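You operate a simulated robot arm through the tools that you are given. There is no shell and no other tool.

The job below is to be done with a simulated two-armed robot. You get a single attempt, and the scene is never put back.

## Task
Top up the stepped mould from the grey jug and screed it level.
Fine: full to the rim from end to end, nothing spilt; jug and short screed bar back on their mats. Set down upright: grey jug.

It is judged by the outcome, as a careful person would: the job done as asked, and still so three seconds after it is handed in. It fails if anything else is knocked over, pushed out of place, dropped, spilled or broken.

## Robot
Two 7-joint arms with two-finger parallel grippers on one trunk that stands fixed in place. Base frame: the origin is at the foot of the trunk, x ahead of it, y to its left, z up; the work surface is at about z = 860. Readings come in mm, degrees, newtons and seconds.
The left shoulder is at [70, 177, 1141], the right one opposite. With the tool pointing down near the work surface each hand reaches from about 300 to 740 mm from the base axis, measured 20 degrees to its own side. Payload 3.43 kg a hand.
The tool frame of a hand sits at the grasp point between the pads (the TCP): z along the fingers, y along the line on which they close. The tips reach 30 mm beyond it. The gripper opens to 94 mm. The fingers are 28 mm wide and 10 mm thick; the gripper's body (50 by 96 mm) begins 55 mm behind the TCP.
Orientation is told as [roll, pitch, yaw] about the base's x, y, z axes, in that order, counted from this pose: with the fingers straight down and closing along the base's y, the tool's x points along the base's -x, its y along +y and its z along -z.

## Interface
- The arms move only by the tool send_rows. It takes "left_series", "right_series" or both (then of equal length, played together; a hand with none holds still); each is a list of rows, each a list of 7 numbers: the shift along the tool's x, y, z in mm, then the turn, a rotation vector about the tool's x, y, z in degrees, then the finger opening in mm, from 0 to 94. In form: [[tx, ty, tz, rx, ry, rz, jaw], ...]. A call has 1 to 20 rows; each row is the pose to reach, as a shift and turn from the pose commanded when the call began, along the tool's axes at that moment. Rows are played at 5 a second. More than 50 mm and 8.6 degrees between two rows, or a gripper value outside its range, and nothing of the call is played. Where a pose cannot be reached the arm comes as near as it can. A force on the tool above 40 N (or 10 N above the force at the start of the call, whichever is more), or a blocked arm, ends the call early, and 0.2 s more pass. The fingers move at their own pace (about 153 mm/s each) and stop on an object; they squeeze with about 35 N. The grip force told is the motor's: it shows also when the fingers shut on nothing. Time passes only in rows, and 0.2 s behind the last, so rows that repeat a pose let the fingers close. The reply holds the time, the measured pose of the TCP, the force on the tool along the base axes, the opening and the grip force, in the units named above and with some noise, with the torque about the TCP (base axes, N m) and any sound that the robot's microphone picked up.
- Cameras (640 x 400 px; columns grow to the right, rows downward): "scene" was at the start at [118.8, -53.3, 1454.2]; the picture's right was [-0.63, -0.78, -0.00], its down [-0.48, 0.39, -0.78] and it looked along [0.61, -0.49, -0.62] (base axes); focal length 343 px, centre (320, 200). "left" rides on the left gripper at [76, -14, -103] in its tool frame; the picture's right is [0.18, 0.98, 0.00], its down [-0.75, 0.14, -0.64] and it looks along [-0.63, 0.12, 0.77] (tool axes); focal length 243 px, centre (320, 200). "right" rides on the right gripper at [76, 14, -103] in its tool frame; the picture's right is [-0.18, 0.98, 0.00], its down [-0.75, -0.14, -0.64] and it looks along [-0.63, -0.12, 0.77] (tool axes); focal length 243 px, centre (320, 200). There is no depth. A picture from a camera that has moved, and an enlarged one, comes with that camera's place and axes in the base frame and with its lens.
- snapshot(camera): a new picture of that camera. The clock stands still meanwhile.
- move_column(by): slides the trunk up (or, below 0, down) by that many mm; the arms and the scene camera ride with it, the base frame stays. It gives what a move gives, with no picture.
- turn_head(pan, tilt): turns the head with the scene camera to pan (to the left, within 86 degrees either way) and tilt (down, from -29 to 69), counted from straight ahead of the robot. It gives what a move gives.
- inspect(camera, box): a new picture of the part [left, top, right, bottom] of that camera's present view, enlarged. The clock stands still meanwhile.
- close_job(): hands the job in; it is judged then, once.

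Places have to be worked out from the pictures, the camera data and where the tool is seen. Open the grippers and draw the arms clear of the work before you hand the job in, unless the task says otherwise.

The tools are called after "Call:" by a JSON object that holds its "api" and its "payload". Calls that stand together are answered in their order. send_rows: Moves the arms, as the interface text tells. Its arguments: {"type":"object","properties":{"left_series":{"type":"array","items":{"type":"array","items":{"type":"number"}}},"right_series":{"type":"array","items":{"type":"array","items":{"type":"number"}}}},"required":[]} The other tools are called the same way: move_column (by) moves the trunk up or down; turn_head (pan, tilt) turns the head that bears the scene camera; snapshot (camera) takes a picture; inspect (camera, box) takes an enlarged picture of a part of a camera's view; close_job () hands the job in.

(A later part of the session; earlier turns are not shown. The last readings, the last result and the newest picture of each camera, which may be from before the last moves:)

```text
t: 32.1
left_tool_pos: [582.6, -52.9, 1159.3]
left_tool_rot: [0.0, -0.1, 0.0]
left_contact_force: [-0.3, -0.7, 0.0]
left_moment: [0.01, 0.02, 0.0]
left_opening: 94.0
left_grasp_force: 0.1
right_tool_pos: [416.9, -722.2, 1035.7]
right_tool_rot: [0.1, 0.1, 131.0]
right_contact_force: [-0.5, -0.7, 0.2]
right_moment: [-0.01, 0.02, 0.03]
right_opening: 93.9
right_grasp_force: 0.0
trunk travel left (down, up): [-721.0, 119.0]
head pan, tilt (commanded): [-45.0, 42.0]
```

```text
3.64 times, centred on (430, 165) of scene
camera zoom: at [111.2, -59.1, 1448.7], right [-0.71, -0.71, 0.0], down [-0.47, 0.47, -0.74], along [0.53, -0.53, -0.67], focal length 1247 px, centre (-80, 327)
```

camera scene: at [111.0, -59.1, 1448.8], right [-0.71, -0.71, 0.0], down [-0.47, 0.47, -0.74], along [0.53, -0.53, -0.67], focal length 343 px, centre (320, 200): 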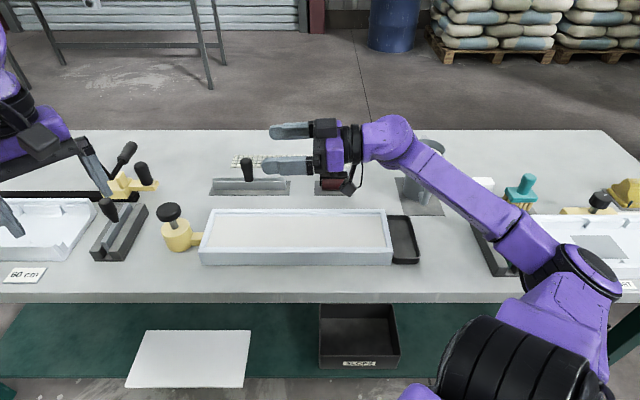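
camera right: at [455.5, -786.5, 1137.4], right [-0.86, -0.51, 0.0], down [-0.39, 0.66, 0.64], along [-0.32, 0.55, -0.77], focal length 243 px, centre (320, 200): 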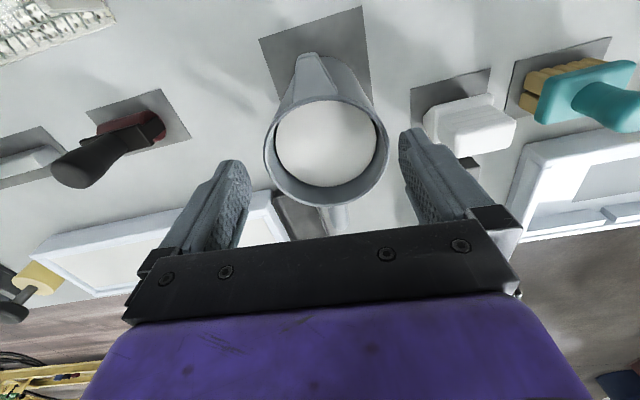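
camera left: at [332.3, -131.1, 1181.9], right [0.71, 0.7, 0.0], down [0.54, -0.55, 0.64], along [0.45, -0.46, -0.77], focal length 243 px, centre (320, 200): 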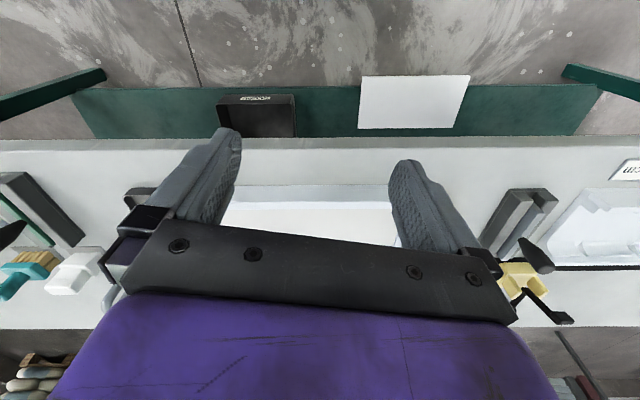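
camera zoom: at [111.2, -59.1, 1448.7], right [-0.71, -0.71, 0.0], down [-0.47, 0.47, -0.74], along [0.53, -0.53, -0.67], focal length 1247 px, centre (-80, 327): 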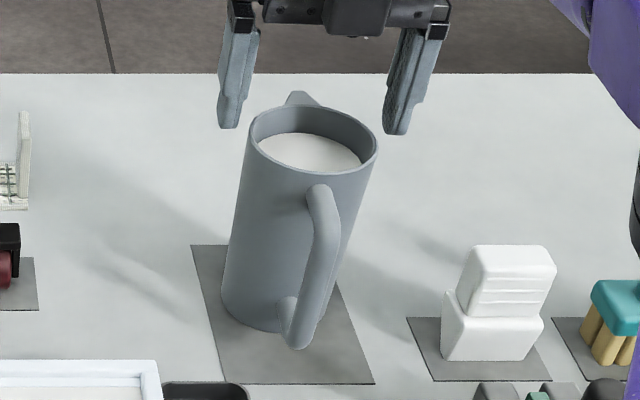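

The fingers straddle the rim. I'll zoom in to measure the centring before descending further.

Call:
{"api": "inspect", "payload": {"camera": "right", "box": [220, 60, 440, 230]}}

Call:
{"api": "inspect", "payload": {"camera": "scene", "box": [400, 110, 470, 160]}}

```text
2.35 times, centred on (330, 145) of right
camera zoom: at [455.5, -786.5, 1137.4], right [-0.86, -0.51, 0.0], down [-0.39, 0.66, 0.64], along [-0.32, 0.55, -0.77], focal length 571 px, centre (296, 329)
```

zoom: 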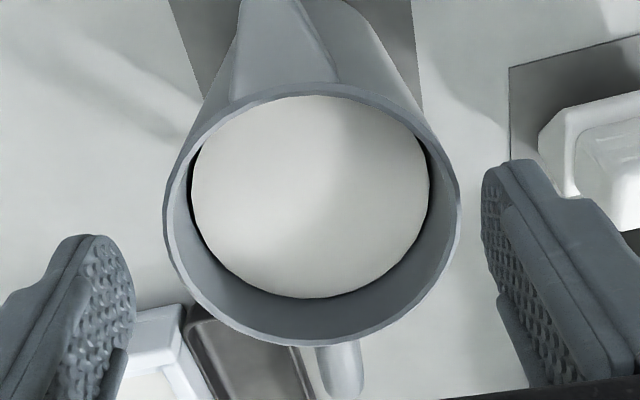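

```text
8.00 times, centred on (435, 135) of scene
camera zoom: at [111.2, -59.1, 1448.7], right [-0.71, -0.71, 0.0], down [-0.47, 0.47, -0.74], along [0.53, -0.53, -0.67], focal length 2742 px, centre (-600, 720)
```

zoom: 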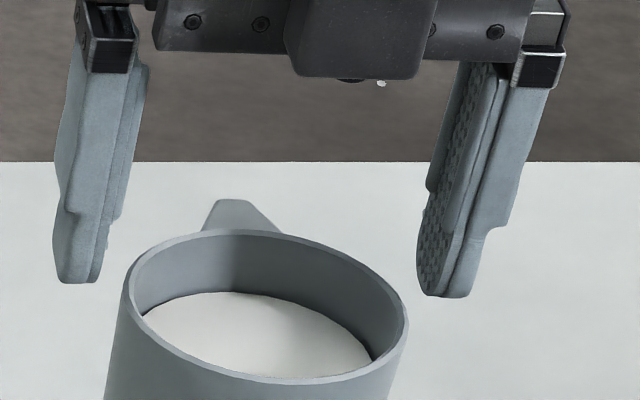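

With perspective allowed for, the jug is about 3 mm to the hand's +y side. I'll correct that first and then go down to gripping height, z≈955.

Call:
{"api": "send_rows", "payload": {"right_series": [[0.5, 2.5, 0, 0, 0, 0, 94], [0.5, 2.5, 0, 0, 0, 0, 94], [0.5, 2.5, 15, 0, 0, 0, 94], [0.5, 2.5, 30, 0, 0, 0, 94], [0.5, 2.5, 45, 0, 0, 0, 94], [0.5, 2.5, 60, 0, 0, 0, 94], [0.5, 2.5, 72, 0, 0, 0, 94], [0.5, 2.5, 80, 0, 0, 0, 94]]}}

Call:
{"api": "snapshot", "payload": {"camera": "right"}}

Call:
{"api": "inspect", "payload": {"camera": "scene", "box": [380, 110, 480, 220]}}

```text
t: 33.9
left_tool_pos: [581.0, -53.4, 1158.1]
left_tool_rot: [-0.1, -0.1, -0.1]
left_contact_force: [-0.1, 0.2, 0.3]
left_moment: [-0.04, -0.03, -0.03]
left_opening: 94.0
left_grasp_force: 0.1
right_tool_pos: [413.4, -723.6, 954.6]
right_tool_rot: [0.0, 0.0, 131.0]
right_contact_force: [0.7, 0.0, -0.7]
right_moment: [0.02, -0.01, -0.01]
right_opening: 94.0
right_grasp_force: 0.0
trunk travel left (down, up): [-721.0, 119.0]
head pan, tilt (commanded): [-45.0, 42.0]
```

```text
taken
camera right: at [452.2, -788.2, 1056.9], right [-0.86, -0.51, 0.0], down [-0.39, 0.66, 0.64], along [-0.32, 0.55, -0.77], focal length 243 px, centre (320, 200)
```

right: 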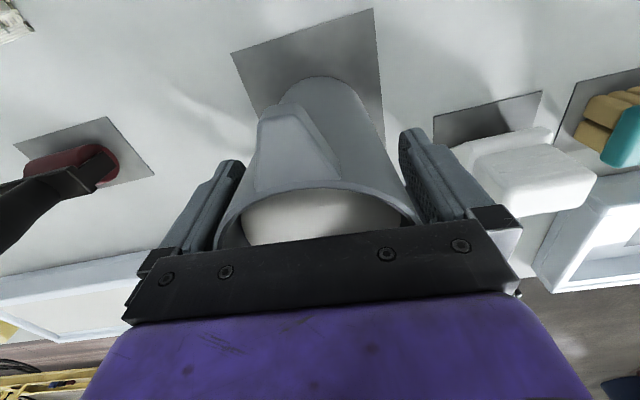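

```text
3.64 times, centred on (430, 165) of scene
camera zoom: at [110.9, -59.0, 1448.7], right [-0.71, -0.71, 0.0], down [-0.47, 0.47, -0.74], along [0.53, -0.53, -0.67], focal length 1247 px, centre (-80, 327)
```

zoom: 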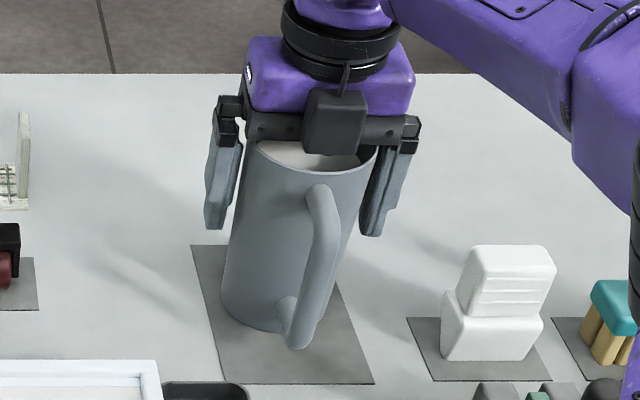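

Both fingers are alongside the jug with a gap and no contact force. I'll close on it and let it settle.

Call:
{"api": "send_rows", "payload": {"right_series": [[0, 0, 0, 0, 0, 0, 60], [0, 0, 0, 0, 0, 0, 60], [0, 0, 0, 0, 0, 0, 60]]}}

Call:
{"api": "inspect", "payload": {"camera": "scene", "box": [380, 110, 480, 220]}}

```text
t: 34.7
left_tool_pos: [582.7, -53.1, 1157.9]
left_tool_rot: [0.1, -0.1, -0.1]
left_contact_force: [-0.4, 0.3, 0.8]
left_moment: [-0.01, -0.02, -0.01]
left_opening: 94.1
left_grasp_force: 0.0
right_tool_pos: [412.2, -723.8, 954.4]
right_tool_rot: [0.0, 0.1, 131.0]
right_contact_force: [0.8, 1.2, -0.1]
right_moment: [-0.05, 0.1, -0.02]
right_opening: 80.8
right_grasp_force: 35.3
trunk travel left (down, up): [-721.0, 119.0]
head pan, tilt (commanded): [-45.0, 42.0]
```

```text
3.64 times, centred on (430, 165) of scene
camera zoom: at [111.0, -58.8, 1448.7], right [-0.71, -0.71, 0.0], down [-0.47, 0.47, -0.74], along [0.53, -0.53, -0.67], focal length 1247 px, centre (-80, 327)
```

zoom: 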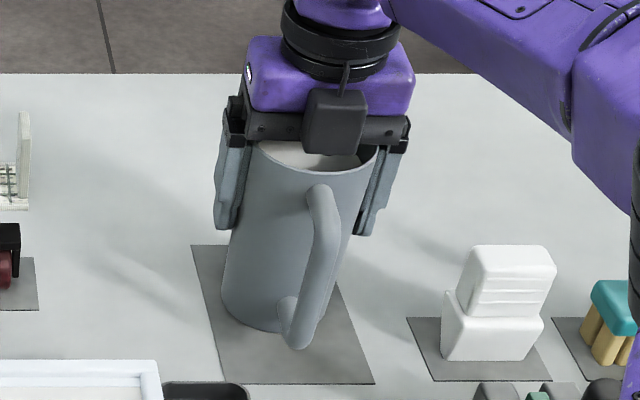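

The grip closed at 80.8 mm with 35 N and the jug didn't shift. I'll lift slowly and watch the weight.

Call:
{"api": "send_rows", "payload": {"right_series": [[0, 0, -3, 0, 0, 0, 60], [0, 0, -8, 0, 0, 0, 60], [0, 0, -15, 0, 0, 0, 60], [0, 0, -25, 0, 0, 0, 60], [0, 0, -35, 0, 0, 0, 60], [0, 0, -40, 0, 0, 0, 60], [0, 0, -40, 0, 0, 0, 60]]}}

Call:
{"api": "inspect", "payload": {"camera": "scene", "box": [380, 90, 480, 220]}}

```text
t: 36.3
left_tool_pos: [580.6, -55.1, 1157.9]
left_tool_rot: [0.0, 0.0, -0.1]
left_contact_force: [0.2, 0.4, 0.0]
left_moment: [0.01, 0.02, -0.03]
left_opening: 93.9
left_grasp_force: 0.1
right_tool_pos: [413.2, -724.1, 994.2]
right_tool_rot: [0.0, 0.0, 130.9]
right_contact_force: [0.5, 0.8, -7.6]
right_moment: [-0.12, -0.08, -0.03]
right_opening: 81.1
right_grasp_force: 35.0
trunk travel left (down, up): [-721.0, 119.0]
head pan, tilt (commanded): [-45.0, 42.0]
```

```text
3.08 times, centred on (430, 155) of scene
camera zoom: at [111.8, -60.7, 1448.5], right [-0.71, -0.71, 0.0], down [-0.47, 0.47, -0.74], along [0.52, -0.52, -0.67], focal length 1055 px, centre (-18, 338)
```

zoom: 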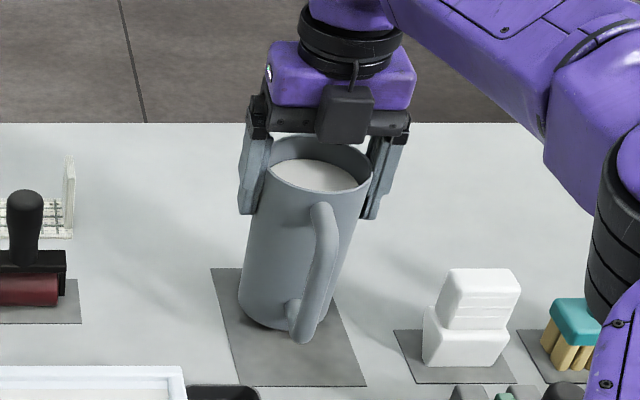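

The jug weighs about 7.6 N and hangs upright, so I can gauge the poured amount from its weight. I'll raise it clear and move the left hand further out of the way.

Call:
{"api": "send_rows", "payload": {"right_series": [[0, 0, -10, 0, 0, 0, 60], [0, 0, -28, 0, 0, 0, 60], [0, 0, -50, 0, 0, 0, 60], [0, 0, -72, 0, 0, 0, 60], [0, 0, -92, 0, 0, 0, 60], [0, 0, -106, 0, 0, 0, 60]], "left_series": [[10, 35, 0, 0, 0, 0, 94], [20, 70, 0, 0, 0, 0, 94], [35, 105, 0, 0, 0, 0, 94], [50, 140, 0, 0, 0, 0, 94], [65, 175, 0, 0, 0, 0, 94], [80, 210, 0, 0, 0, 0, 94]]}}

Call:
{"api": "send_rows", "payload": {"right_series": [[-2, -4, 0, 0, 0, 0.9, 60], [-6, -11, 0, 0, 0, 2.6, 60], [-14, -25, 0, 0, 0, 6, 60], [-24, -43, 0, 0, 0, 10.3, 60], [-36, -64, 0, 0, 0, 15.5, 60], [-50, -89, 0, 0, 0, 21.5, 60], [-64, -114, 0, 0, 0, 27.5, 60], [-78, -139, 0, 0, 0, 33.5, 60], [-92, -164, 0, 0, 0, 39.6, 60], [-108, -193, 0, 0, 0, 46.4, 60], [-122, -218, 0, 0, 0, 52.5, 60], [-136, -243, 0, 0, 0, 58.5, 60], [-150, -268, 0, 0, 0, 64.5, 60], [-163, -292, 0, 0, 0, 70.5, 60], [-175, -314, 0, 0, 0, 75.7, 60], [-185, -332, 0, 0, 0, 80, 60], [-193, -346, 0, 0, 0, 83.4, 60], [-199, -357, 0, 0, 0, 86, 60]]}}

Call:
{"api": "snapshot", "payload": {"camera": "scene"}}

```text
t: 37.7
left_tool_pos: [500.5, 158.1, 1160.1]
left_tool_rot: [0.1, -0.1, -0.1]
left_contact_force: [-0.8, 0.3, 0.0]
left_moment: [-0.04, -0.04, -0.02]
left_opening: 94.3
left_grasp_force: 0.1
right_tool_pos: [412.1, -722.3, 1102.6]
right_tool_rot: [0.1, 0.1, 131.1]
right_contact_force: [0.5, -0.3, -7.2]
right_moment: [-0.13, -0.06, -0.01]
right_opening: 80.9
right_grasp_force: 35.2
trunk travel left (down, up): [-721.0, 119.0]
head pan, tilt (commanded): [-45.0, 42.0]
```

```text
t: 41.5
left_tool_pos: [503.6, 158.6, 1159.4]
left_tool_rot: [0.0, 0.1, 0.0]
left_contact_force: [0.8, 0.6, 0.6]
left_moment: [0.0, 0.0, 0.05]
left_opening: 93.9
left_grasp_force: 0.0
right_tool_pos: [552.7, -337.1, 1100.7]
right_tool_rot: [-0.1, 0.0, 44.9]
right_contact_force: [0.0, 0.0, -8.0]
right_moment: [-0.12, 0.11, -0.01]
right_opening: 80.8
right_grasp_force: 34.9
trunk travel left (down, up): [-721.0, 119.0]
head pan, tilt (commanded): [-45.0, 42.0]
```

```text
taken
camera scene: at [112.5, -58.6, 1448.6], right [-0.71, -0.71, 0.0], down [-0.47, 0.47, -0.74], along [0.52, -0.53, -0.67], focal length 343 px, centre (320, 200)
```

scene: 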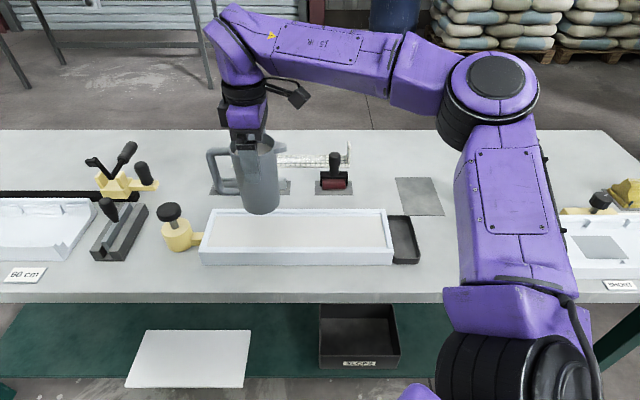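

The jug is over the mould, handle toward the left end and spout toward the right. I'll lower it until its bottom is about 25 mm above the rim.

Call:
{"api": "send_rows", "payload": {"right_series": [[0, 0, 5, 0, 0, 0, 60], [0, 0, 18, 0, 0, 0, 60], [0, 0, 35, 0, 0, 0, 60], [0, 0, 52, 0, 0, 0, 60], [0, 0, 65, 0, 0, 0, 60], [0, 0, 70, 0, 0, 0, 60]]}}

Call:
{"api": "inspect", "payload": {"camera": "scene", "box": [190, 110, 400, 270]}}

```text
t: 42.9
left_tool_pos: [503.4, 158.3, 1159.9]
left_tool_rot: [0.0, 0.0, -0.1]
left_contact_force: [0.3, -0.1, -0.3]
left_moment: [0.0, -0.02, -0.04]
left_opening: 94.0
left_grasp_force: 0.0
right_tool_pos: [552.8, -339.5, 1027.9]
right_tool_rot: [0.1, 0.0, 45.1]
right_contact_force: [-0.4, -0.2, -7.9]
right_moment: [-0.11, 0.11, 0.01]
right_opening: 81.1
right_grasp_force: 34.9
trunk travel left (down, up): [-721.0, 119.0]
head pan, tilt (commanded): [-45.0, 42.0]
```

```text
2.50 times, centred on (295, 190) of scene
camera zoom: at [112.1, -59.3, 1448.6], right [-0.71, -0.71, 0.0], down [-0.47, 0.47, -0.74], along [0.52, -0.53, -0.67], focal length 857 px, centre (382, 225)
```

zoom: 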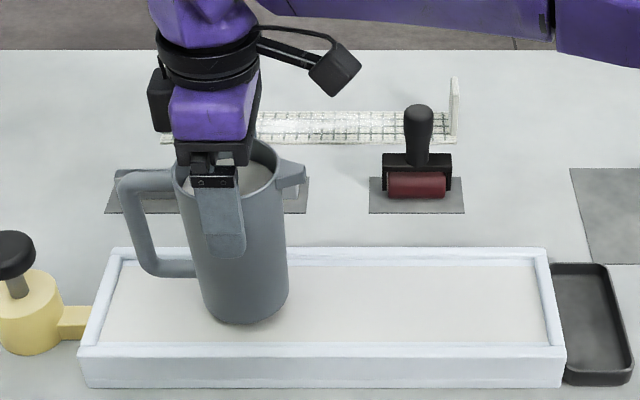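

The jug is over the middle of the mould with the lip at about mid-length. I'll begin tilting gently to 10° and check for flow.

Call:
{"api": "send_rows", "payload": {"right_series": [[0, 0, 0, 0, -2, 0, 60], [0, 0, 0, 0, -4, 0, 60], [0, 0, 0, 0, -6, 0, 60], [0, 0, 0, 0, -8, 0, 60], [0, 0, 0, 0, -10, 0, 60], [0, 0, 0, 0, -10, 0, 60]]}}

Call:
{"api": "inspect", "payload": {"camera": "scene", "box": [190, 110, 400, 270]}}

```text
t: 44.3
left_tool_pos: [502.8, 156.4, 1159.3]
left_tool_rot: [0.1, 0.0, -0.1]
left_contact_force: [0.0, 0.1, -0.3]
left_moment: [0.03, -0.02, -0.01]
left_opening: 94.0
left_grasp_force: 0.0
right_tool_pos: [552.5, -339.6, 1030.3]
right_tool_rot: [0.1, -10.1, 45.0]
right_contact_force: [0.1, 0.3, -8.0]
right_moment: [-0.11, 0.17, 0.0]
right_opening: 81.0
right_grasp_force: 34.9
trunk travel left (down, up): [-721.0, 119.0]
head pan, tilt (commanded): [-45.0, 42.0]
```

```text
2.50 times, centred on (295, 190) of scene
camera zoom: at [112.2, -59.1, 1448.6], right [-0.71, -0.71, 0.0], down [-0.47, 0.47, -0.74], along [0.52, -0.53, -0.67], focal length 857 px, centre (382, 225)
```

zoom: 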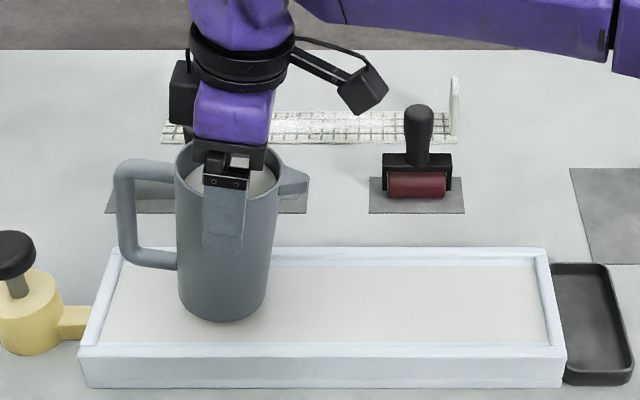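

Nothing flows at 10° and the weight is unchanged. I'll tilt further in small steps.

Call:
{"api": "send_rows", "payload": {"right_series": [[0, 0, 0, 0, -1.5, 0, 60], [0, 0, 0, 0, -3, 0, 60], [0, 0, 0, 0, -4, 0, 60], [0, 0, 0, 0, -5, 0, 60], [0, 0, 0, 0, -5, 0, 60]]}}

Call:
{"api": "inspect", "payload": {"camera": "scene", "box": [190, 110, 400, 270]}}

```text
t: 45.5
left_tool_pos: [502.5, 157.8, 1158.3]
left_tool_rot: [0.0, 0.0, -0.1]
left_contact_force: [-0.4, 0.6, 0.1]
left_moment: [0.01, 0.03, 0.01]
left_opening: 94.1
left_grasp_force: 0.1
right_tool_pos: [552.7, -339.1, 1030.5]
right_tool_rot: [-0.1, -14.9, 45.0]
right_contact_force: [-0.3, -0.3, -8.5]
right_moment: [-0.18, 0.18, -0.01]
right_opening: 81.1
right_grasp_force: 34.9
trunk travel left (down, up): [-721.0, 119.0]
head pan, tilt (commanded): [-45.0, 42.0]
```

```text
2.50 times, centred on (295, 190) of scene
camera zoom: at [112.1, -59.1, 1448.6], right [-0.71, -0.71, 0.0], down [-0.47, 0.47, -0.74], along [0.52, -0.53, -0.67], focal length 857 px, centre (382, 225)
```

zoom: 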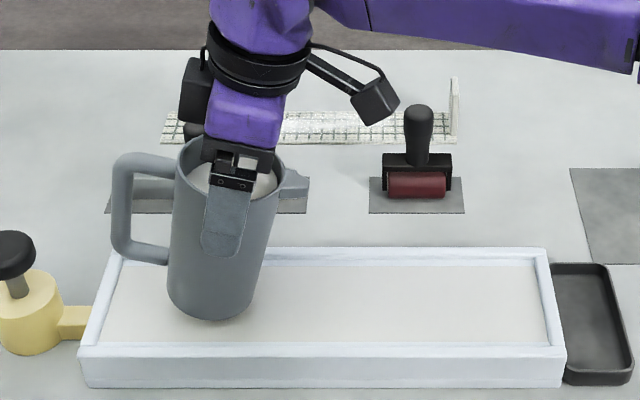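

Still no flow at 15°. I'll go on to about 20°.

Call:
{"api": "send_rows", "payload": {"right_series": [[0, 0, 0, 0, -1.5, 0, 60], [0, 0, 0, 0, -3, 0, 60], [0, 0, 0, 0, -4, 0, 60], [0, 0, 0, 0, -5, 0, 60]]}}

Call:
{"api": "inspect", "payload": {"camera": "scene", "box": [190, 110, 400, 270]}}

```text
t: 46.5
left_tool_pos: [503.6, 157.5, 1158.5]
left_tool_rot: [0.0, 0.0, -0.1]
left_contact_force: [1.3, 0.3, -0.4]
left_moment: [-0.01, -0.03, -0.02]
left_opening: 94.3
left_grasp_force: 0.1
right_tool_pos: [552.1, -339.3, 1029.1]
right_tool_rot: [0.1, -20.0, 45.0]
right_contact_force: [0.3, 0.3, -8.1]
right_moment: [-0.22, 0.19, -0.03]
right_opening: 80.9
right_grasp_force: 35.5
trunk travel left (down, up): [-721.0, 119.0]
head pan, tilt (commanded): [-45.0, 42.0]
```

```text
2.50 times, centred on (295, 190) of scene
camera zoom: at [111.9, -59.5, 1448.6], right [-0.71, -0.71, 0.0], down [-0.47, 0.47, -0.74], along [0.52, -0.53, -0.67], focal length 857 px, centre (382, 225)
```

zoom: 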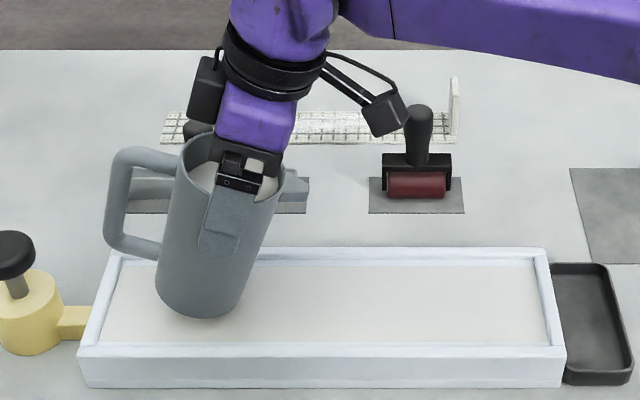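

Still nothing. I'll look closely at the jug's mouth to see where the slurry sits.

Call:
{"api": "inspect", "payload": {"camera": "scene", "box": [230, 140, 310, 190]}}

Call:
{"api": "send_rows", "payload": {"right_series": [[0, 0, 0, 0, -1.5, 0, 60], [0, 0, 0, 0, -3, 0, 60], [0, 0, 0, 0, -4, 0, 60]]}}

Call:
{"api": "inspect", "payload": {"camera": "scene", "box": [190, 110, 400, 270]}}

```text
8.00 times, centred on (270, 165) of scene
camera zoom: at [111.9, -59.5, 1448.6], right [-0.71, -0.71, 0.0], down [-0.47, 0.47, -0.74], along [0.52, -0.53, -0.67], focal length 2742 px, centre (720, 480)
```

zoom: 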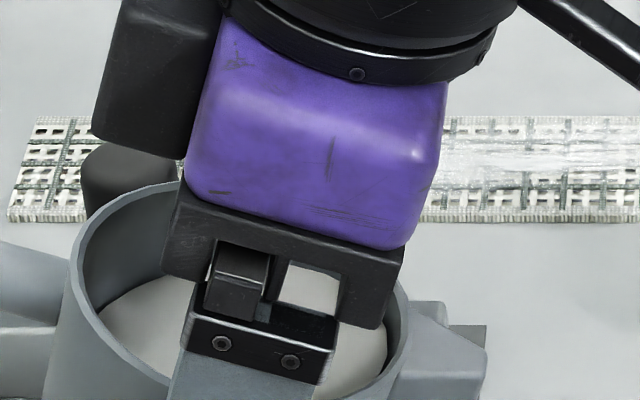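

```text
t: 47.3
left_tool_pos: [503.2, 157.8, 1159.5]
left_tool_rot: [0.1, 0.0, 0.0]
left_contact_force: [-0.2, 0.0, 0.1]
left_moment: [0.01, 0.0, 0.01]
left_opening: 93.9
left_grasp_force: 0.0
right_tool_pos: [552.6, -338.6, 1029.7]
right_tool_rot: [-0.1, -24.0, 45.1]
right_contact_force: [0.2, 0.1, -7.7]
right_moment: [-0.19, 0.2, 0.01]
right_opening: 81.0
right_grasp_force: 35.3
trunk travel left (down, up): [-721.0, 119.0]
head pan, tilt (commanded): [-45.0, 42.0]
```

```text
2.50 times, centred on (295, 190) of scene
camera zoom: at [112.1, -59.2, 1448.6], right [-0.71, -0.71, 0.0], down [-0.47, 0.47, -0.74], along [0.52, -0.53, -0.67], focal length 857 px, centre (382, 225)
```

zoom: 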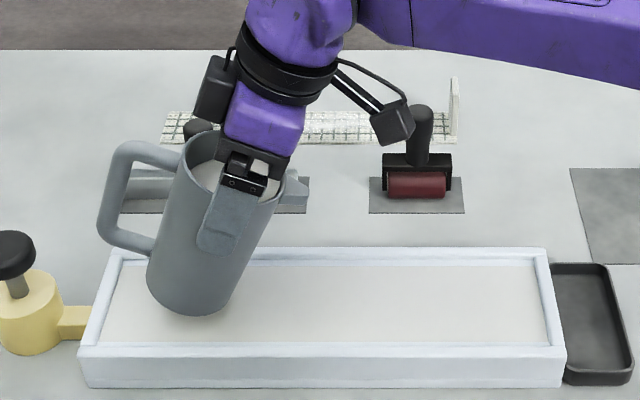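

At 24° there's still no stream. I'll continue in 3° steps.

Call:
{"api": "send_rows", "payload": {"right_series": [[0, 0, 0, 0, -1.5, 0, 60], [0, 0, 0, 0, -3, 0, 60], [0, 0, 0, 0, -3, 0, 60]]}}

Call:
{"api": "inspect", "payload": {"camera": "scene", "box": [190, 110, 400, 270]}}

```text
t: 48.1
left_tool_pos: [503.1, 158.4, 1159.7]
left_tool_rot: [0.1, 0.1, -0.1]
left_contact_force: [0.4, 0.1, -0.2]
left_moment: [0.05, 0.0, 0.0]
left_opening: 94.1
left_grasp_force: 0.0
right_tool_pos: [552.0, -338.6, 1031.6]
right_tool_rot: [-0.2, -27.0, 45.1]
right_contact_force: [0.6, 1.0, -8.5]
right_moment: [-0.19, 0.24, -0.01]
right_opening: 80.9
right_grasp_force: 35.2
trunk travel left (down, up): [-721.0, 119.0]
head pan, tilt (commanded): [-45.0, 42.0]
```

```text
2.50 times, centred on (295, 190) of scene
camera zoom: at [112.2, -59.1, 1448.6], right [-0.71, -0.71, 0.0], down [-0.47, 0.47, -0.74], along [0.52, -0.53, -0.67], focal length 857 px, centre (382, 225)
```

zoom: 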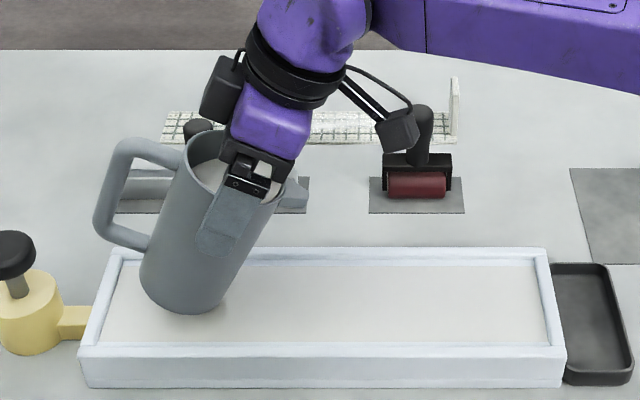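

I'll use the wrist camera, which looks down at the spout, to judge how near the slurry is to the lip.

Call:
{"api": "snapshot", "payload": {"camera": "right"}}

Call:
{"api": "inspect", "payload": {"camera": "right", "box": [200, 60, 440, 250]}}

```text
taken
camera right: at [461.8, -407.6, 1087.1], right [-0.58, 0.81, 0.08], down [0.37, 0.17, 0.91], along [0.73, 0.56, -0.4], focal length 243 px, centre (320, 200)
```

right: 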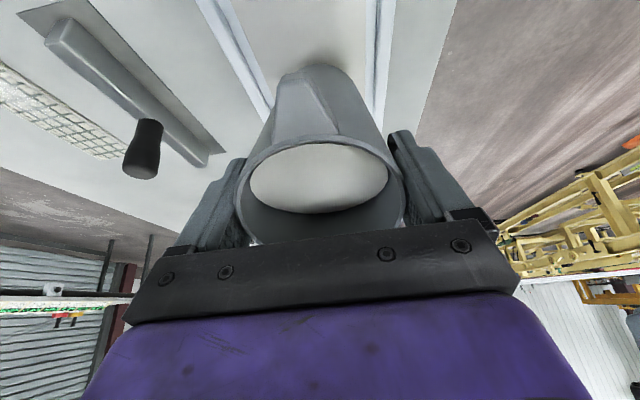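

```text
2.11 times, centred on (320, 155) of right
camera zoom: at [461.8, -407.6, 1087.1], right [-0.58, 0.81, 0.08], down [0.37, 0.17, 0.91], along [0.73, 0.56, -0.4], focal length 511 px, centre (320, 295)
```

zoom: 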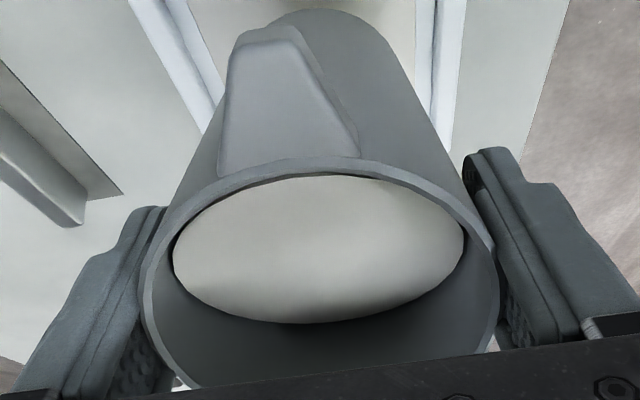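

The slurry is now close to the rim on the spout side. I'll continue in 2° steps.

Call:
{"api": "send_rows", "payload": {"right_series": [[0, 0, 0, 0, -1, 0, 60], [0, 0, 0, 0, -2, 0, 60], [0, 0, 0, 0, -2, 0, 60]]}}

Call:
{"api": "inspect", "payload": {"camera": "right", "box": [200, 60, 440, 250]}}

Call:
{"api": "inspect", "payload": {"camera": "scene", "box": [190, 110, 400, 270]}}

```text
t: 48.9
left_tool_pos: [502.9, 157.4, 1159.1]
left_tool_rot: [0.0, 0.1, -0.1]
left_contact_force: [0.7, -0.5, -0.1]
left_moment: [-0.01, 0.01, -0.01]
left_opening: 93.8
left_grasp_force: 0.0
right_tool_pos: [551.8, -339.1, 1031.2]
right_tool_rot: [0.0, -29.0, 45.0]
right_contact_force: [0.7, -0.4, -7.4]
right_moment: [-0.22, 0.25, -0.01]
right_opening: 81.0
right_grasp_force: 34.8
trunk travel left (down, up): [-721.0, 119.0]
head pan, tilt (commanded): [-45.0, 42.0]
```

```text
2.11 times, centred on (320, 155) of right
camera zoom: at [460.2, -409.3, 1082.7], right [-0.58, 0.81, 0.09], down [0.35, 0.15, 0.93], along [0.74, 0.57, -0.36], focal length 511 px, centre (320, 295)
```

zoom: 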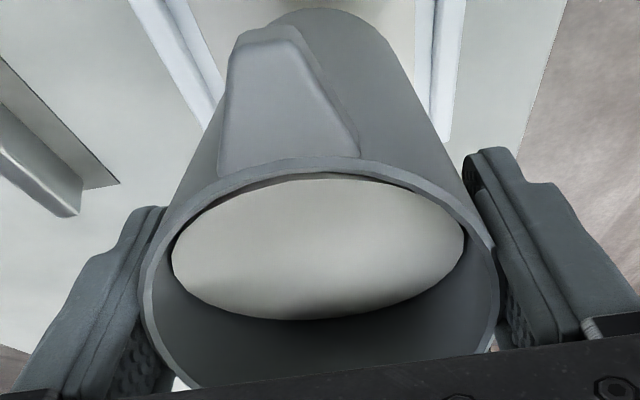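

```text
2.50 times, centred on (295, 190) of scene
camera zoom: at [112.2, -59.2, 1448.6], right [-0.71, -0.71, 0.0], down [-0.47, 0.47, -0.74], along [0.52, -0.53, -0.67], focal length 857 px, centre (382, 225)
```

zoom: 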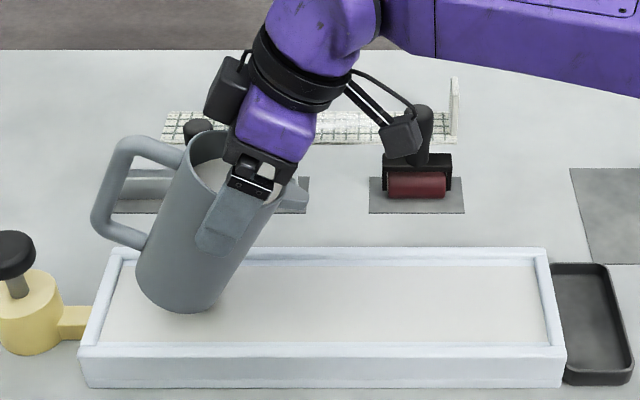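

The slurry is only a few mm from the lip now. I'll take another 2° with a brief pause.

Call:
{"api": "send_rows", "payload": {"right_series": [[0, 0, 0, 0, -1, 0, 60], [0, 0, 0, 0, -2, 0, 60], [0, 0, 0, 0, -2, 0, 60]]}}

Call:
{"api": "inspect", "payload": {"camera": "right", "box": [200, 60, 440, 250]}}

Call:
{"api": "inspect", "payload": {"camera": "scene", "box": [190, 110, 400, 270]}}

```text
t: 49.7
left_tool_pos: [502.8, 157.9, 1159.6]
left_tool_rot: [-0.1, 0.0, -0.2]
left_contact_force: [-0.5, -0.2, -0.1]
left_moment: [0.02, -0.02, 0.0]
left_opening: 93.9
left_grasp_force: 0.0
right_tool_pos: [551.4, -338.6, 1029.2]
right_tool_rot: [-0.2, -31.0, 45.1]
right_contact_force: [-0.5, -0.3, -8.8]
right_moment: [-0.26, 0.27, 0.01]
right_opening: 80.9
right_grasp_force: 35.4
trunk travel left (down, up): [-721.0, 119.0]
head pan, tilt (commanded): [-45.0, 42.0]
```

```text
2.11 times, centred on (320, 155) of right
camera zoom: at [458.9, -410.7, 1078.5], right [-0.58, 0.81, 0.09], down [0.32, 0.12, 0.94], along [0.75, 0.58, -0.33], focal length 511 px, centre (320, 295)
```

zoom: 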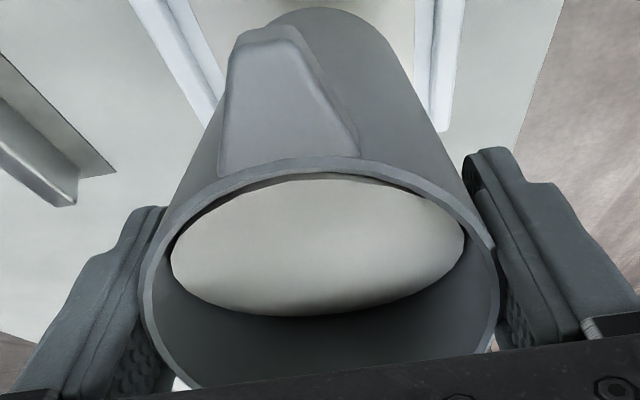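

```text
2.50 times, centred on (295, 190) of scene
camera zoom: at [112.2, -59.2, 1448.6], right [-0.71, -0.71, 0.0], down [-0.47, 0.47, -0.74], along [0.52, -0.53, -0.67], focal length 857 px, centre (382, 225)
```

zoom: 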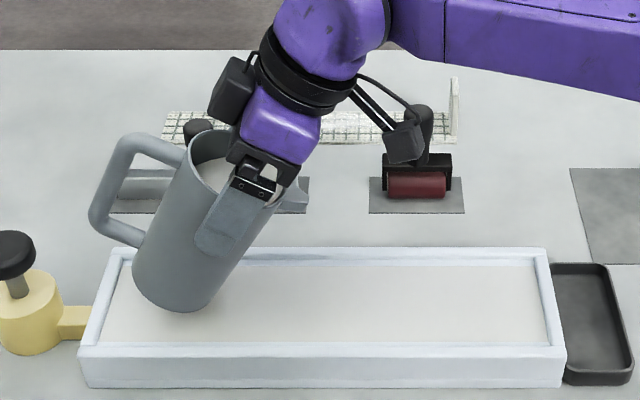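

The surface is creeping toward the lip. I'll continue with 2° steps.

Call:
{"api": "send_rows", "payload": {"right_series": [[0, 0, 0, 0, -1, 0, 60], [0, 0, 0, 0, -2, 0, 60], [0, 0, 0, 0, -3, 0, 60]]}}

Call:
{"api": "inspect", "payload": {"camera": "right", "box": [200, 60, 440, 250]}}

Call:
{"api": "inspect", "payload": {"camera": "scene", "box": [190, 110, 400, 270]}}

```text
t: 50.5
left_tool_pos: [503.5, 157.0, 1158.1]
left_tool_rot: [0.0, 0.0, -0.1]
left_contact_force: [-0.6, -0.4, 0.2]
left_moment: [-0.01, 0.01, 0.02]
left_opening: 94.0
left_grasp_force: 0.0
right_tool_pos: [553.0, -339.0, 1031.4]
right_tool_rot: [0.0, -33.9, 45.0]
right_contact_force: [0.4, -0.3, -7.9]
right_moment: [-0.22, 0.23, -0.01]
right_opening: 81.0
right_grasp_force: 34.8
trunk travel left (down, up): [-721.0, 119.0]
head pan, tilt (commanded): [-45.0, 42.0]
```

```text
2.11 times, centred on (320, 155) of right
camera zoom: at [457.4, -412.6, 1072.5], right [-0.59, 0.8, 0.1], down [0.29, 0.09, 0.95], along [0.76, 0.59, -0.28], focal length 511 px, centre (320, 295)
```

zoom: 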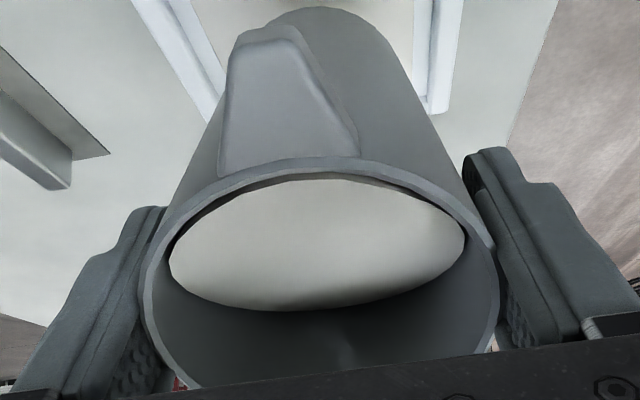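

```text
2.50 times, centred on (295, 190) of scene
camera zoom: at [112.0, -59.4, 1448.6], right [-0.71, -0.71, 0.0], down [-0.47, 0.47, -0.74], along [0.52, -0.53, -0.67], focal length 857 px, centre (382, 225)
```

zoom: 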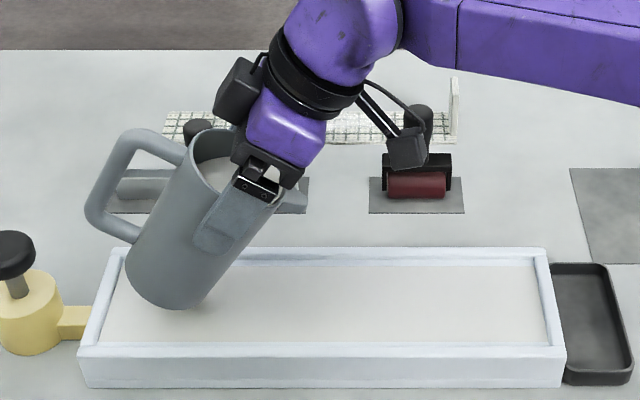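

No stream yet at 34°. I'll continue slowly.

Call:
{"api": "send_rows", "payload": {"right_series": [[0, 0, 0, 0, -1, 0, 60], [0, 0, 0, 0, -2, 0, 60], [0, 0, 0, 0, -3, 0, 60]]}}

Call:
{"api": "inspect", "payload": {"camera": "right", "box": [200, 60, 440, 250]}}

Call:
{"api": "inspect", "payload": {"camera": "scene", "box": [190, 110, 400, 270]}}

```text
t: 51.3
left_tool_pos: [501.9, 158.5, 1160.0]
left_tool_rot: [-0.1, 0.0, 0.0]
left_contact_force: [0.6, -0.7, -0.1]
left_moment: [-0.02, 0.03, 0.02]
left_opening: 94.0
left_grasp_force: 0.0
right_tool_pos: [551.9, -338.7, 1030.9]
right_tool_rot: [0.0, -37.1, 45.0]
right_contact_force: [0.1, 0.5, -8.1]
right_moment: [-0.24, 0.27, -0.02]
right_opening: 81.0
right_grasp_force: 35.0
trunk travel left (down, up): [-721.0, 119.0]
head pan, tilt (commanded): [-45.0, 42.0]
```

```text
2.11 times, centred on (320, 155) of right
camera zoom: at [455.6, -414.0, 1065.9], right [-0.59, 0.8, 0.11], down [0.25, 0.05, 0.97], along [0.77, 0.6, -0.23], focal length 511 px, centre (320, 295)
```

zoom: 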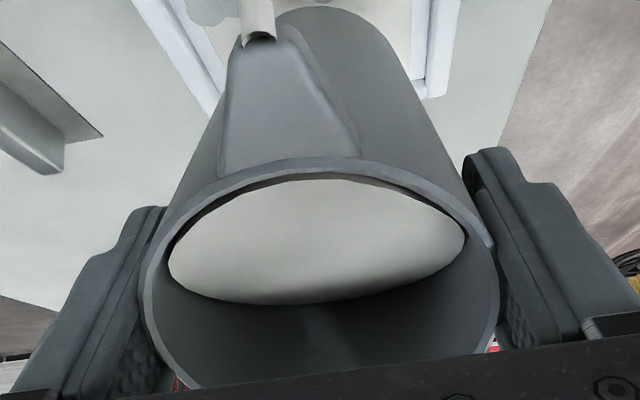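

```text
2.50 times, centred on (295, 190) of scene
camera zoom: at [112.0, -59.3, 1448.6], right [-0.71, -0.71, 0.0], down [-0.47, 0.47, -0.74], along [0.52, -0.53, -0.67], focal length 857 px, centre (382, 225)
```

zoom: 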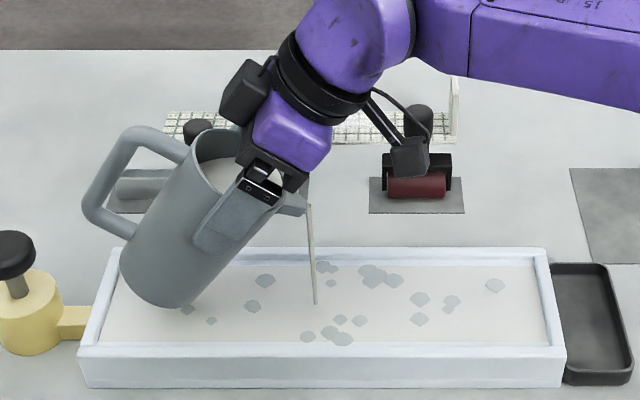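

The stream started at 37° and lands inside the mould near the middle. I'll hold here briefly and watch how the level changes.

Call:
{"api": "send_rows", "payload": {"right_series": [[0, 0, 0, 0, 0, 0, 60], [0, 0, 0, 0, 0, 0, 60]]}}

Call:
{"api": "inspect", "payload": {"camera": "scene", "box": [190, 110, 400, 270]}}

```text
t: 51.9
left_tool_pos: [502.9, 158.1, 1158.2]
left_tool_rot: [0.0, 0.0, -0.1]
left_contact_force: [-0.5, 0.1, -0.7]
left_moment: [0.0, 0.02, 0.0]
left_opening: 94.0
left_grasp_force: 0.1
right_tool_pos: [551.6, -338.7, 1029.9]
right_tool_rot: [0.1, -37.0, 45.0]
right_contact_force: [0.4, -0.5, -8.0]
right_moment: [-0.3, 0.25, 0.0]
right_opening: 81.0
right_grasp_force: 35.3
trunk travel left (down, up): [-721.0, 119.0]
head pan, tilt (commanded): [-45.0, 42.0]
```

```text
2.50 times, centred on (295, 190) of scene
camera zoom: at [112.1, -59.3, 1448.6], right [-0.71, -0.71, 0.0], down [-0.47, 0.47, -0.74], along [0.52, -0.53, -0.67], focal length 857 px, centre (382, 225)
```

zoom: 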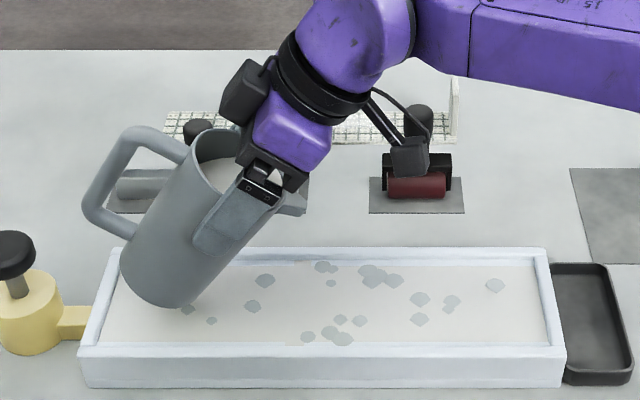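

The stream stopped at this tilt. I'll zoom in on the surface to understand the grey patches and where the pour raised the level.

Call:
{"api": "inspect", "payload": {"camera": "scene", "box": [270, 200, 400, 262]}}

Call:
{"api": "inspect", "payload": {"camera": "scene", "box": [195, 200, 325, 262]}}

```text
4.92 times, centred on (335, 231) of scene
camera zoom: at [112.1, -59.3, 1448.6], right [-0.71, -0.71, 0.0], down [-0.47, 0.47, -0.74], along [0.52, -0.53, -0.67], focal length 1688 px, centre (246, 47)
```

zoom: 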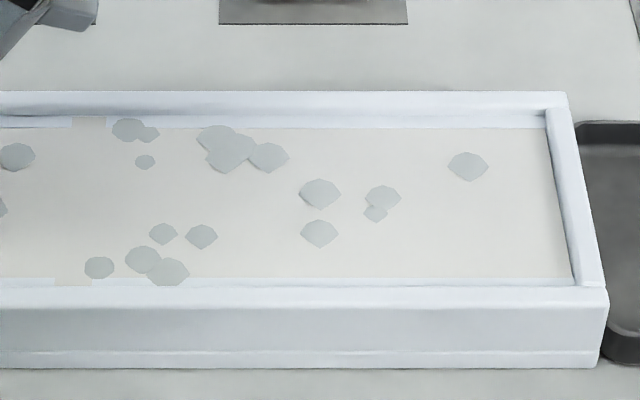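

```text
4.92 times, centred on (260, 231) of scene
camera zoom: at [112.1, -59.3, 1448.6], right [-0.71, -0.71, 0.0], down [-0.47, 0.47, -0.74], along [0.52, -0.53, -0.67], focal length 1688 px, centre (615, 47)
```

zoom: 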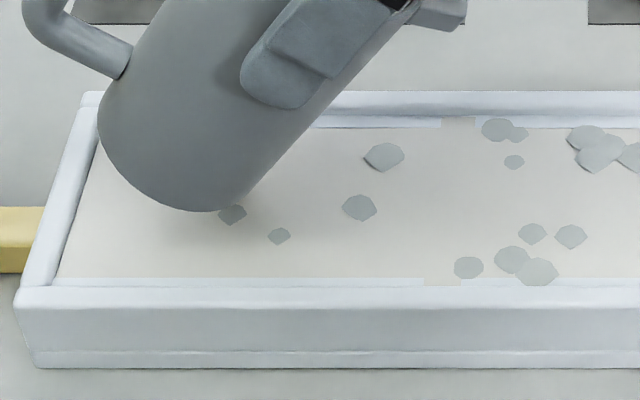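

The slurry behaves like a stiff mix: only the strip under the stream rose. I'll zoom in hard on the near and far walls to measure the current level, ledge and rim.

Call:
{"api": "inspect", "payload": {"camera": "scene", "box": [275, 203, 315, 228]}}

Call:
{"api": "inspect", "payload": {"camera": "scene", "box": [270, 235, 310, 260]}}

Call:
{"api": "inspect", "payload": {"camera": "scene", "box": [365, 203, 405, 228]}}

```text
16.00 times, centred on (295, 216) of scene
camera zoom: at [112.1, -59.3, 1448.6], right [-0.71, -0.71, 0.0], down [-0.47, 0.47, -0.74], along [0.52, -0.53, -0.67], focal length 5485 px, centre (720, -48)
```

zoom: 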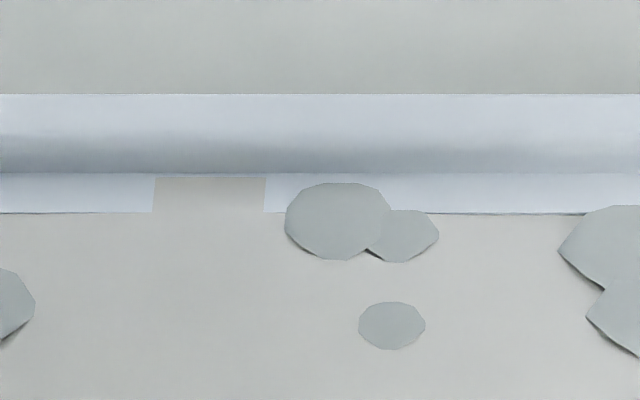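

```text
16.00 times, centred on (290, 248) of scene
camera zoom: at [112.1, -59.3, 1448.6], right [-0.71, -0.71, 0.0], down [-0.47, 0.47, -0.74], along [0.52, -0.53, -0.67], focal length 5485 px, centre (800, -560)
```

zoom: 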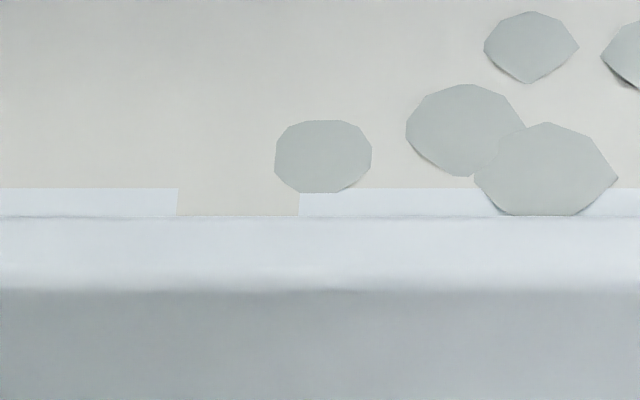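

```text
16.00 times, centred on (385, 216) of scene
camera zoom: at [112.1, -59.3, 1448.6], right [-0.71, -0.71, 0.0], down [-0.47, 0.47, -0.74], along [0.52, -0.53, -0.67], focal length 5485 px, centre (-720, -48)
```

zoom: 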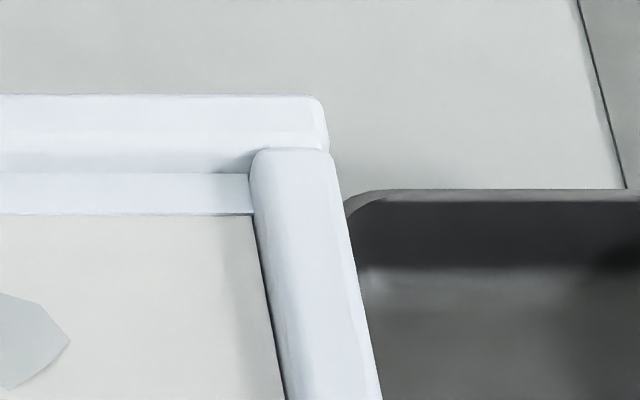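

The measured stream position suggests the jug slid about 25 mm down in the grip when I lifted it. I'll zoom on the grip to check this and watch for creep.

Call:
{"api": "inspect", "payload": {"camera": "scene", "box": [225, 150, 305, 215]}}

Call:
{"api": "inspect", "payload": {"camera": "right", "box": [200, 60, 440, 250]}}

```text
6.15 times, centred on (265, 182) of scene
camera zoom: at [112.1, -59.3, 1448.6], right [-0.71, -0.71, 0.0], down [-0.47, 0.47, -0.74], along [0.52, -0.53, -0.67], focal length 2110 px, centre (658, 308)
```

zoom: 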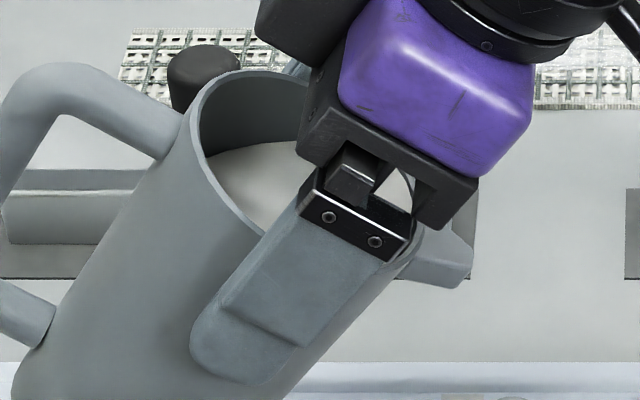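

```text
2.11 times, centred on (320, 155) of right
camera zoom: at [455.6, -413.9, 1065.9], right [-0.59, 0.8, 0.11], down [0.25, 0.05, 0.97], along [0.77, 0.6, -0.23], focal length 511 px, centre (320, 295)
```

zoom: 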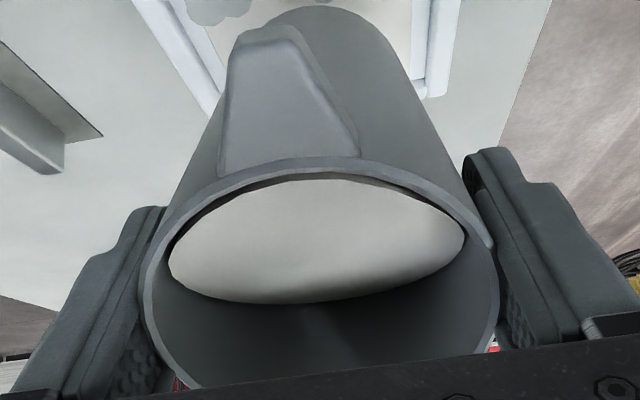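

The wrist view confirms the jug slid about 25 mm early in the lift but has held steady since. That puts its bottom close to the rim, so I'll raise gently, ease the tilt back, and move the spout to the right end to start a right-to-left pass.

Call:
{"api": "send_rows", "payload": {"right_series": [[-1.2, 0, -1.6, 0, 1.5, 0, 60], [-3.6, 0, -4.8, 0, 3, 0, 60], [-6.6, 0, -8.8, 0, 4, 0, 60], [-9, 0, -12, 0, 4, 0, 60], [-5, 0, -15, 0, 4, 0, 60], [7, 0, -24, 0, 4, 0, 60], [23, 0, -36, 0, 4, 0, 60], [43, 0, -51, 0, 4, 0, 60], [63, 0, -66, 0, 4, 0, 60], [83, 0, -81.5, 0, 4, 0, 60], [101, 0, -95, 0, 4, 0, 60], [117, 0, -107, 0, 4, 0, 60], [129, 0, -116, 0, 4, 0, 60], [137, 0, -122, 0, 4, 0, 60], [140.3, 0, -124.5, 0, 4, 0, 60]]}}

Call:
{"api": "inspect", "payload": {"camera": "scene", "box": [190, 130, 430, 270]}}

Call:
{"api": "inspect", "payload": {"camera": "right", "box": [200, 60, 440, 250]}}

```text
t: 55.1
left_tool_pos: [503.8, 157.3, 1159.1]
left_tool_rot: [0.0, 0.0, -0.1]
left_contact_force: [-0.5, 0.3, -0.2]
left_moment: [-0.02, 0.01, 0.0]
left_opening: 94.1
left_grasp_force: 0.1
right_tool_pos: [419.5, -470.5, 1046.2]
right_tool_rot: [-0.1, -33.0, 45.1]
right_contact_force: [-0.1, 0.6, -7.6]
right_moment: [-0.21, 0.25, 0.01]
right_opening: 81.1
right_grasp_force: 35.0
trunk travel left (down, up): [-721.0, 119.0]
head pan, tilt (commanded): [-45.0, 42.0]
```

```text
2.67 times, centred on (310, 200) of scene
camera zoom: at [111.7, -59.7, 1448.6], right [-0.71, -0.71, 0.0], down [-0.47, 0.47, -0.74], along [0.52, -0.52, -0.67], focal length 914 px, centre (347, 200)
```

zoom: 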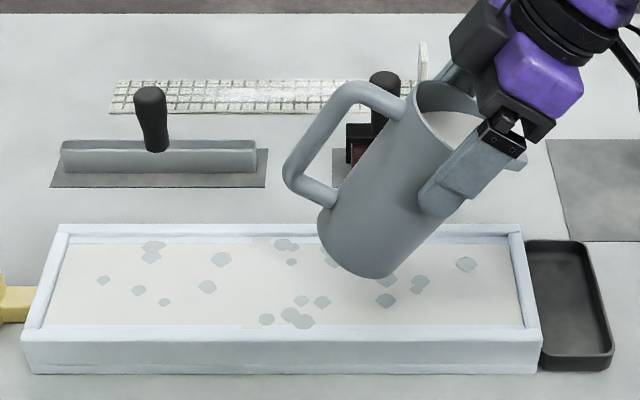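

```text
2.11 times, centred on (320, 155) of right
camera zoom: at [324.5, -544.4, 1090.3], right [-0.59, 0.8, 0.1], down [0.3, 0.1, 0.95], along [0.75, 0.59, -0.3], focal length 511 px, centre (320, 295)
```

zoom: 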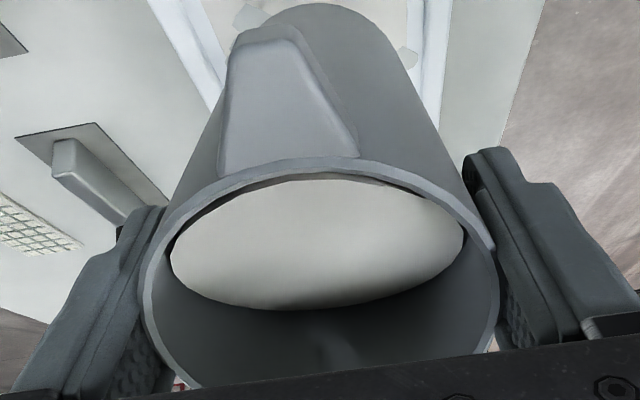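

The jug held steady and the spout is over the right end of the mould. I'll tilt just past the pour angle there, place a small measured amount and look at how much the strip rises.

Call:
{"api": "send_rows", "payload": {"right_series": [[-3, 0, 2, 0, -2, 0, 60], [-5, 0, 3.3, 0, -4, 0, 60], [-5, 0, 3.3, 0, -5, 0, 60], [-5, 0, 3.3, 0, -6, 0, 60]]}}

Call:
{"api": "inspect", "payload": {"camera": "scene", "box": [280, 160, 430, 270]}}

```text
t: 56.1
left_tool_pos: [501.7, 157.8, 1161.0]
left_tool_rot: [0.0, 0.0, -0.1]
left_contact_force: [0.3, 0.2, -0.8]
left_moment: [0.02, 0.01, 0.0]
left_opening: 93.9
left_grasp_force: 0.0
right_tool_pos: [425.1, -466.9, 1045.4]
right_tool_rot: [-0.1, -39.0, 45.0]
right_contact_force: [0.0, 0.3, -8.3]
right_moment: [-0.26, 0.31, -0.01]
right_opening: 80.9
right_grasp_force: 34.9
trunk travel left (down, up): [-721.0, 119.0]
head pan, tilt (commanded): [-45.0, 42.0]
```

```text
3.64 times, centred on (355, 215) of scene
camera zoom: at [111.7, -59.7, 1448.6], right [-0.71, -0.71, 0.0], down [-0.47, 0.47, -0.74], along [0.52, -0.52, -0.67], focal length 1247 px, centre (193, 146)
```

zoom: 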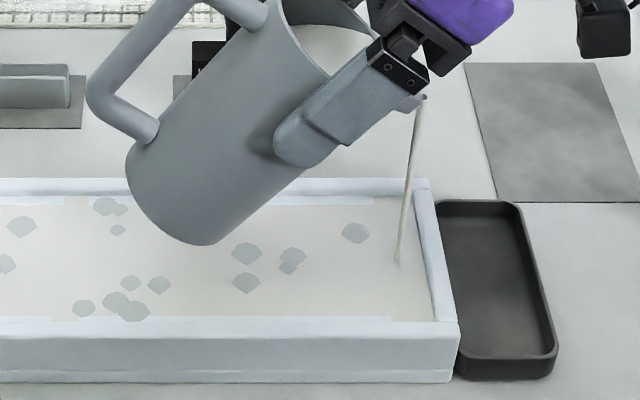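

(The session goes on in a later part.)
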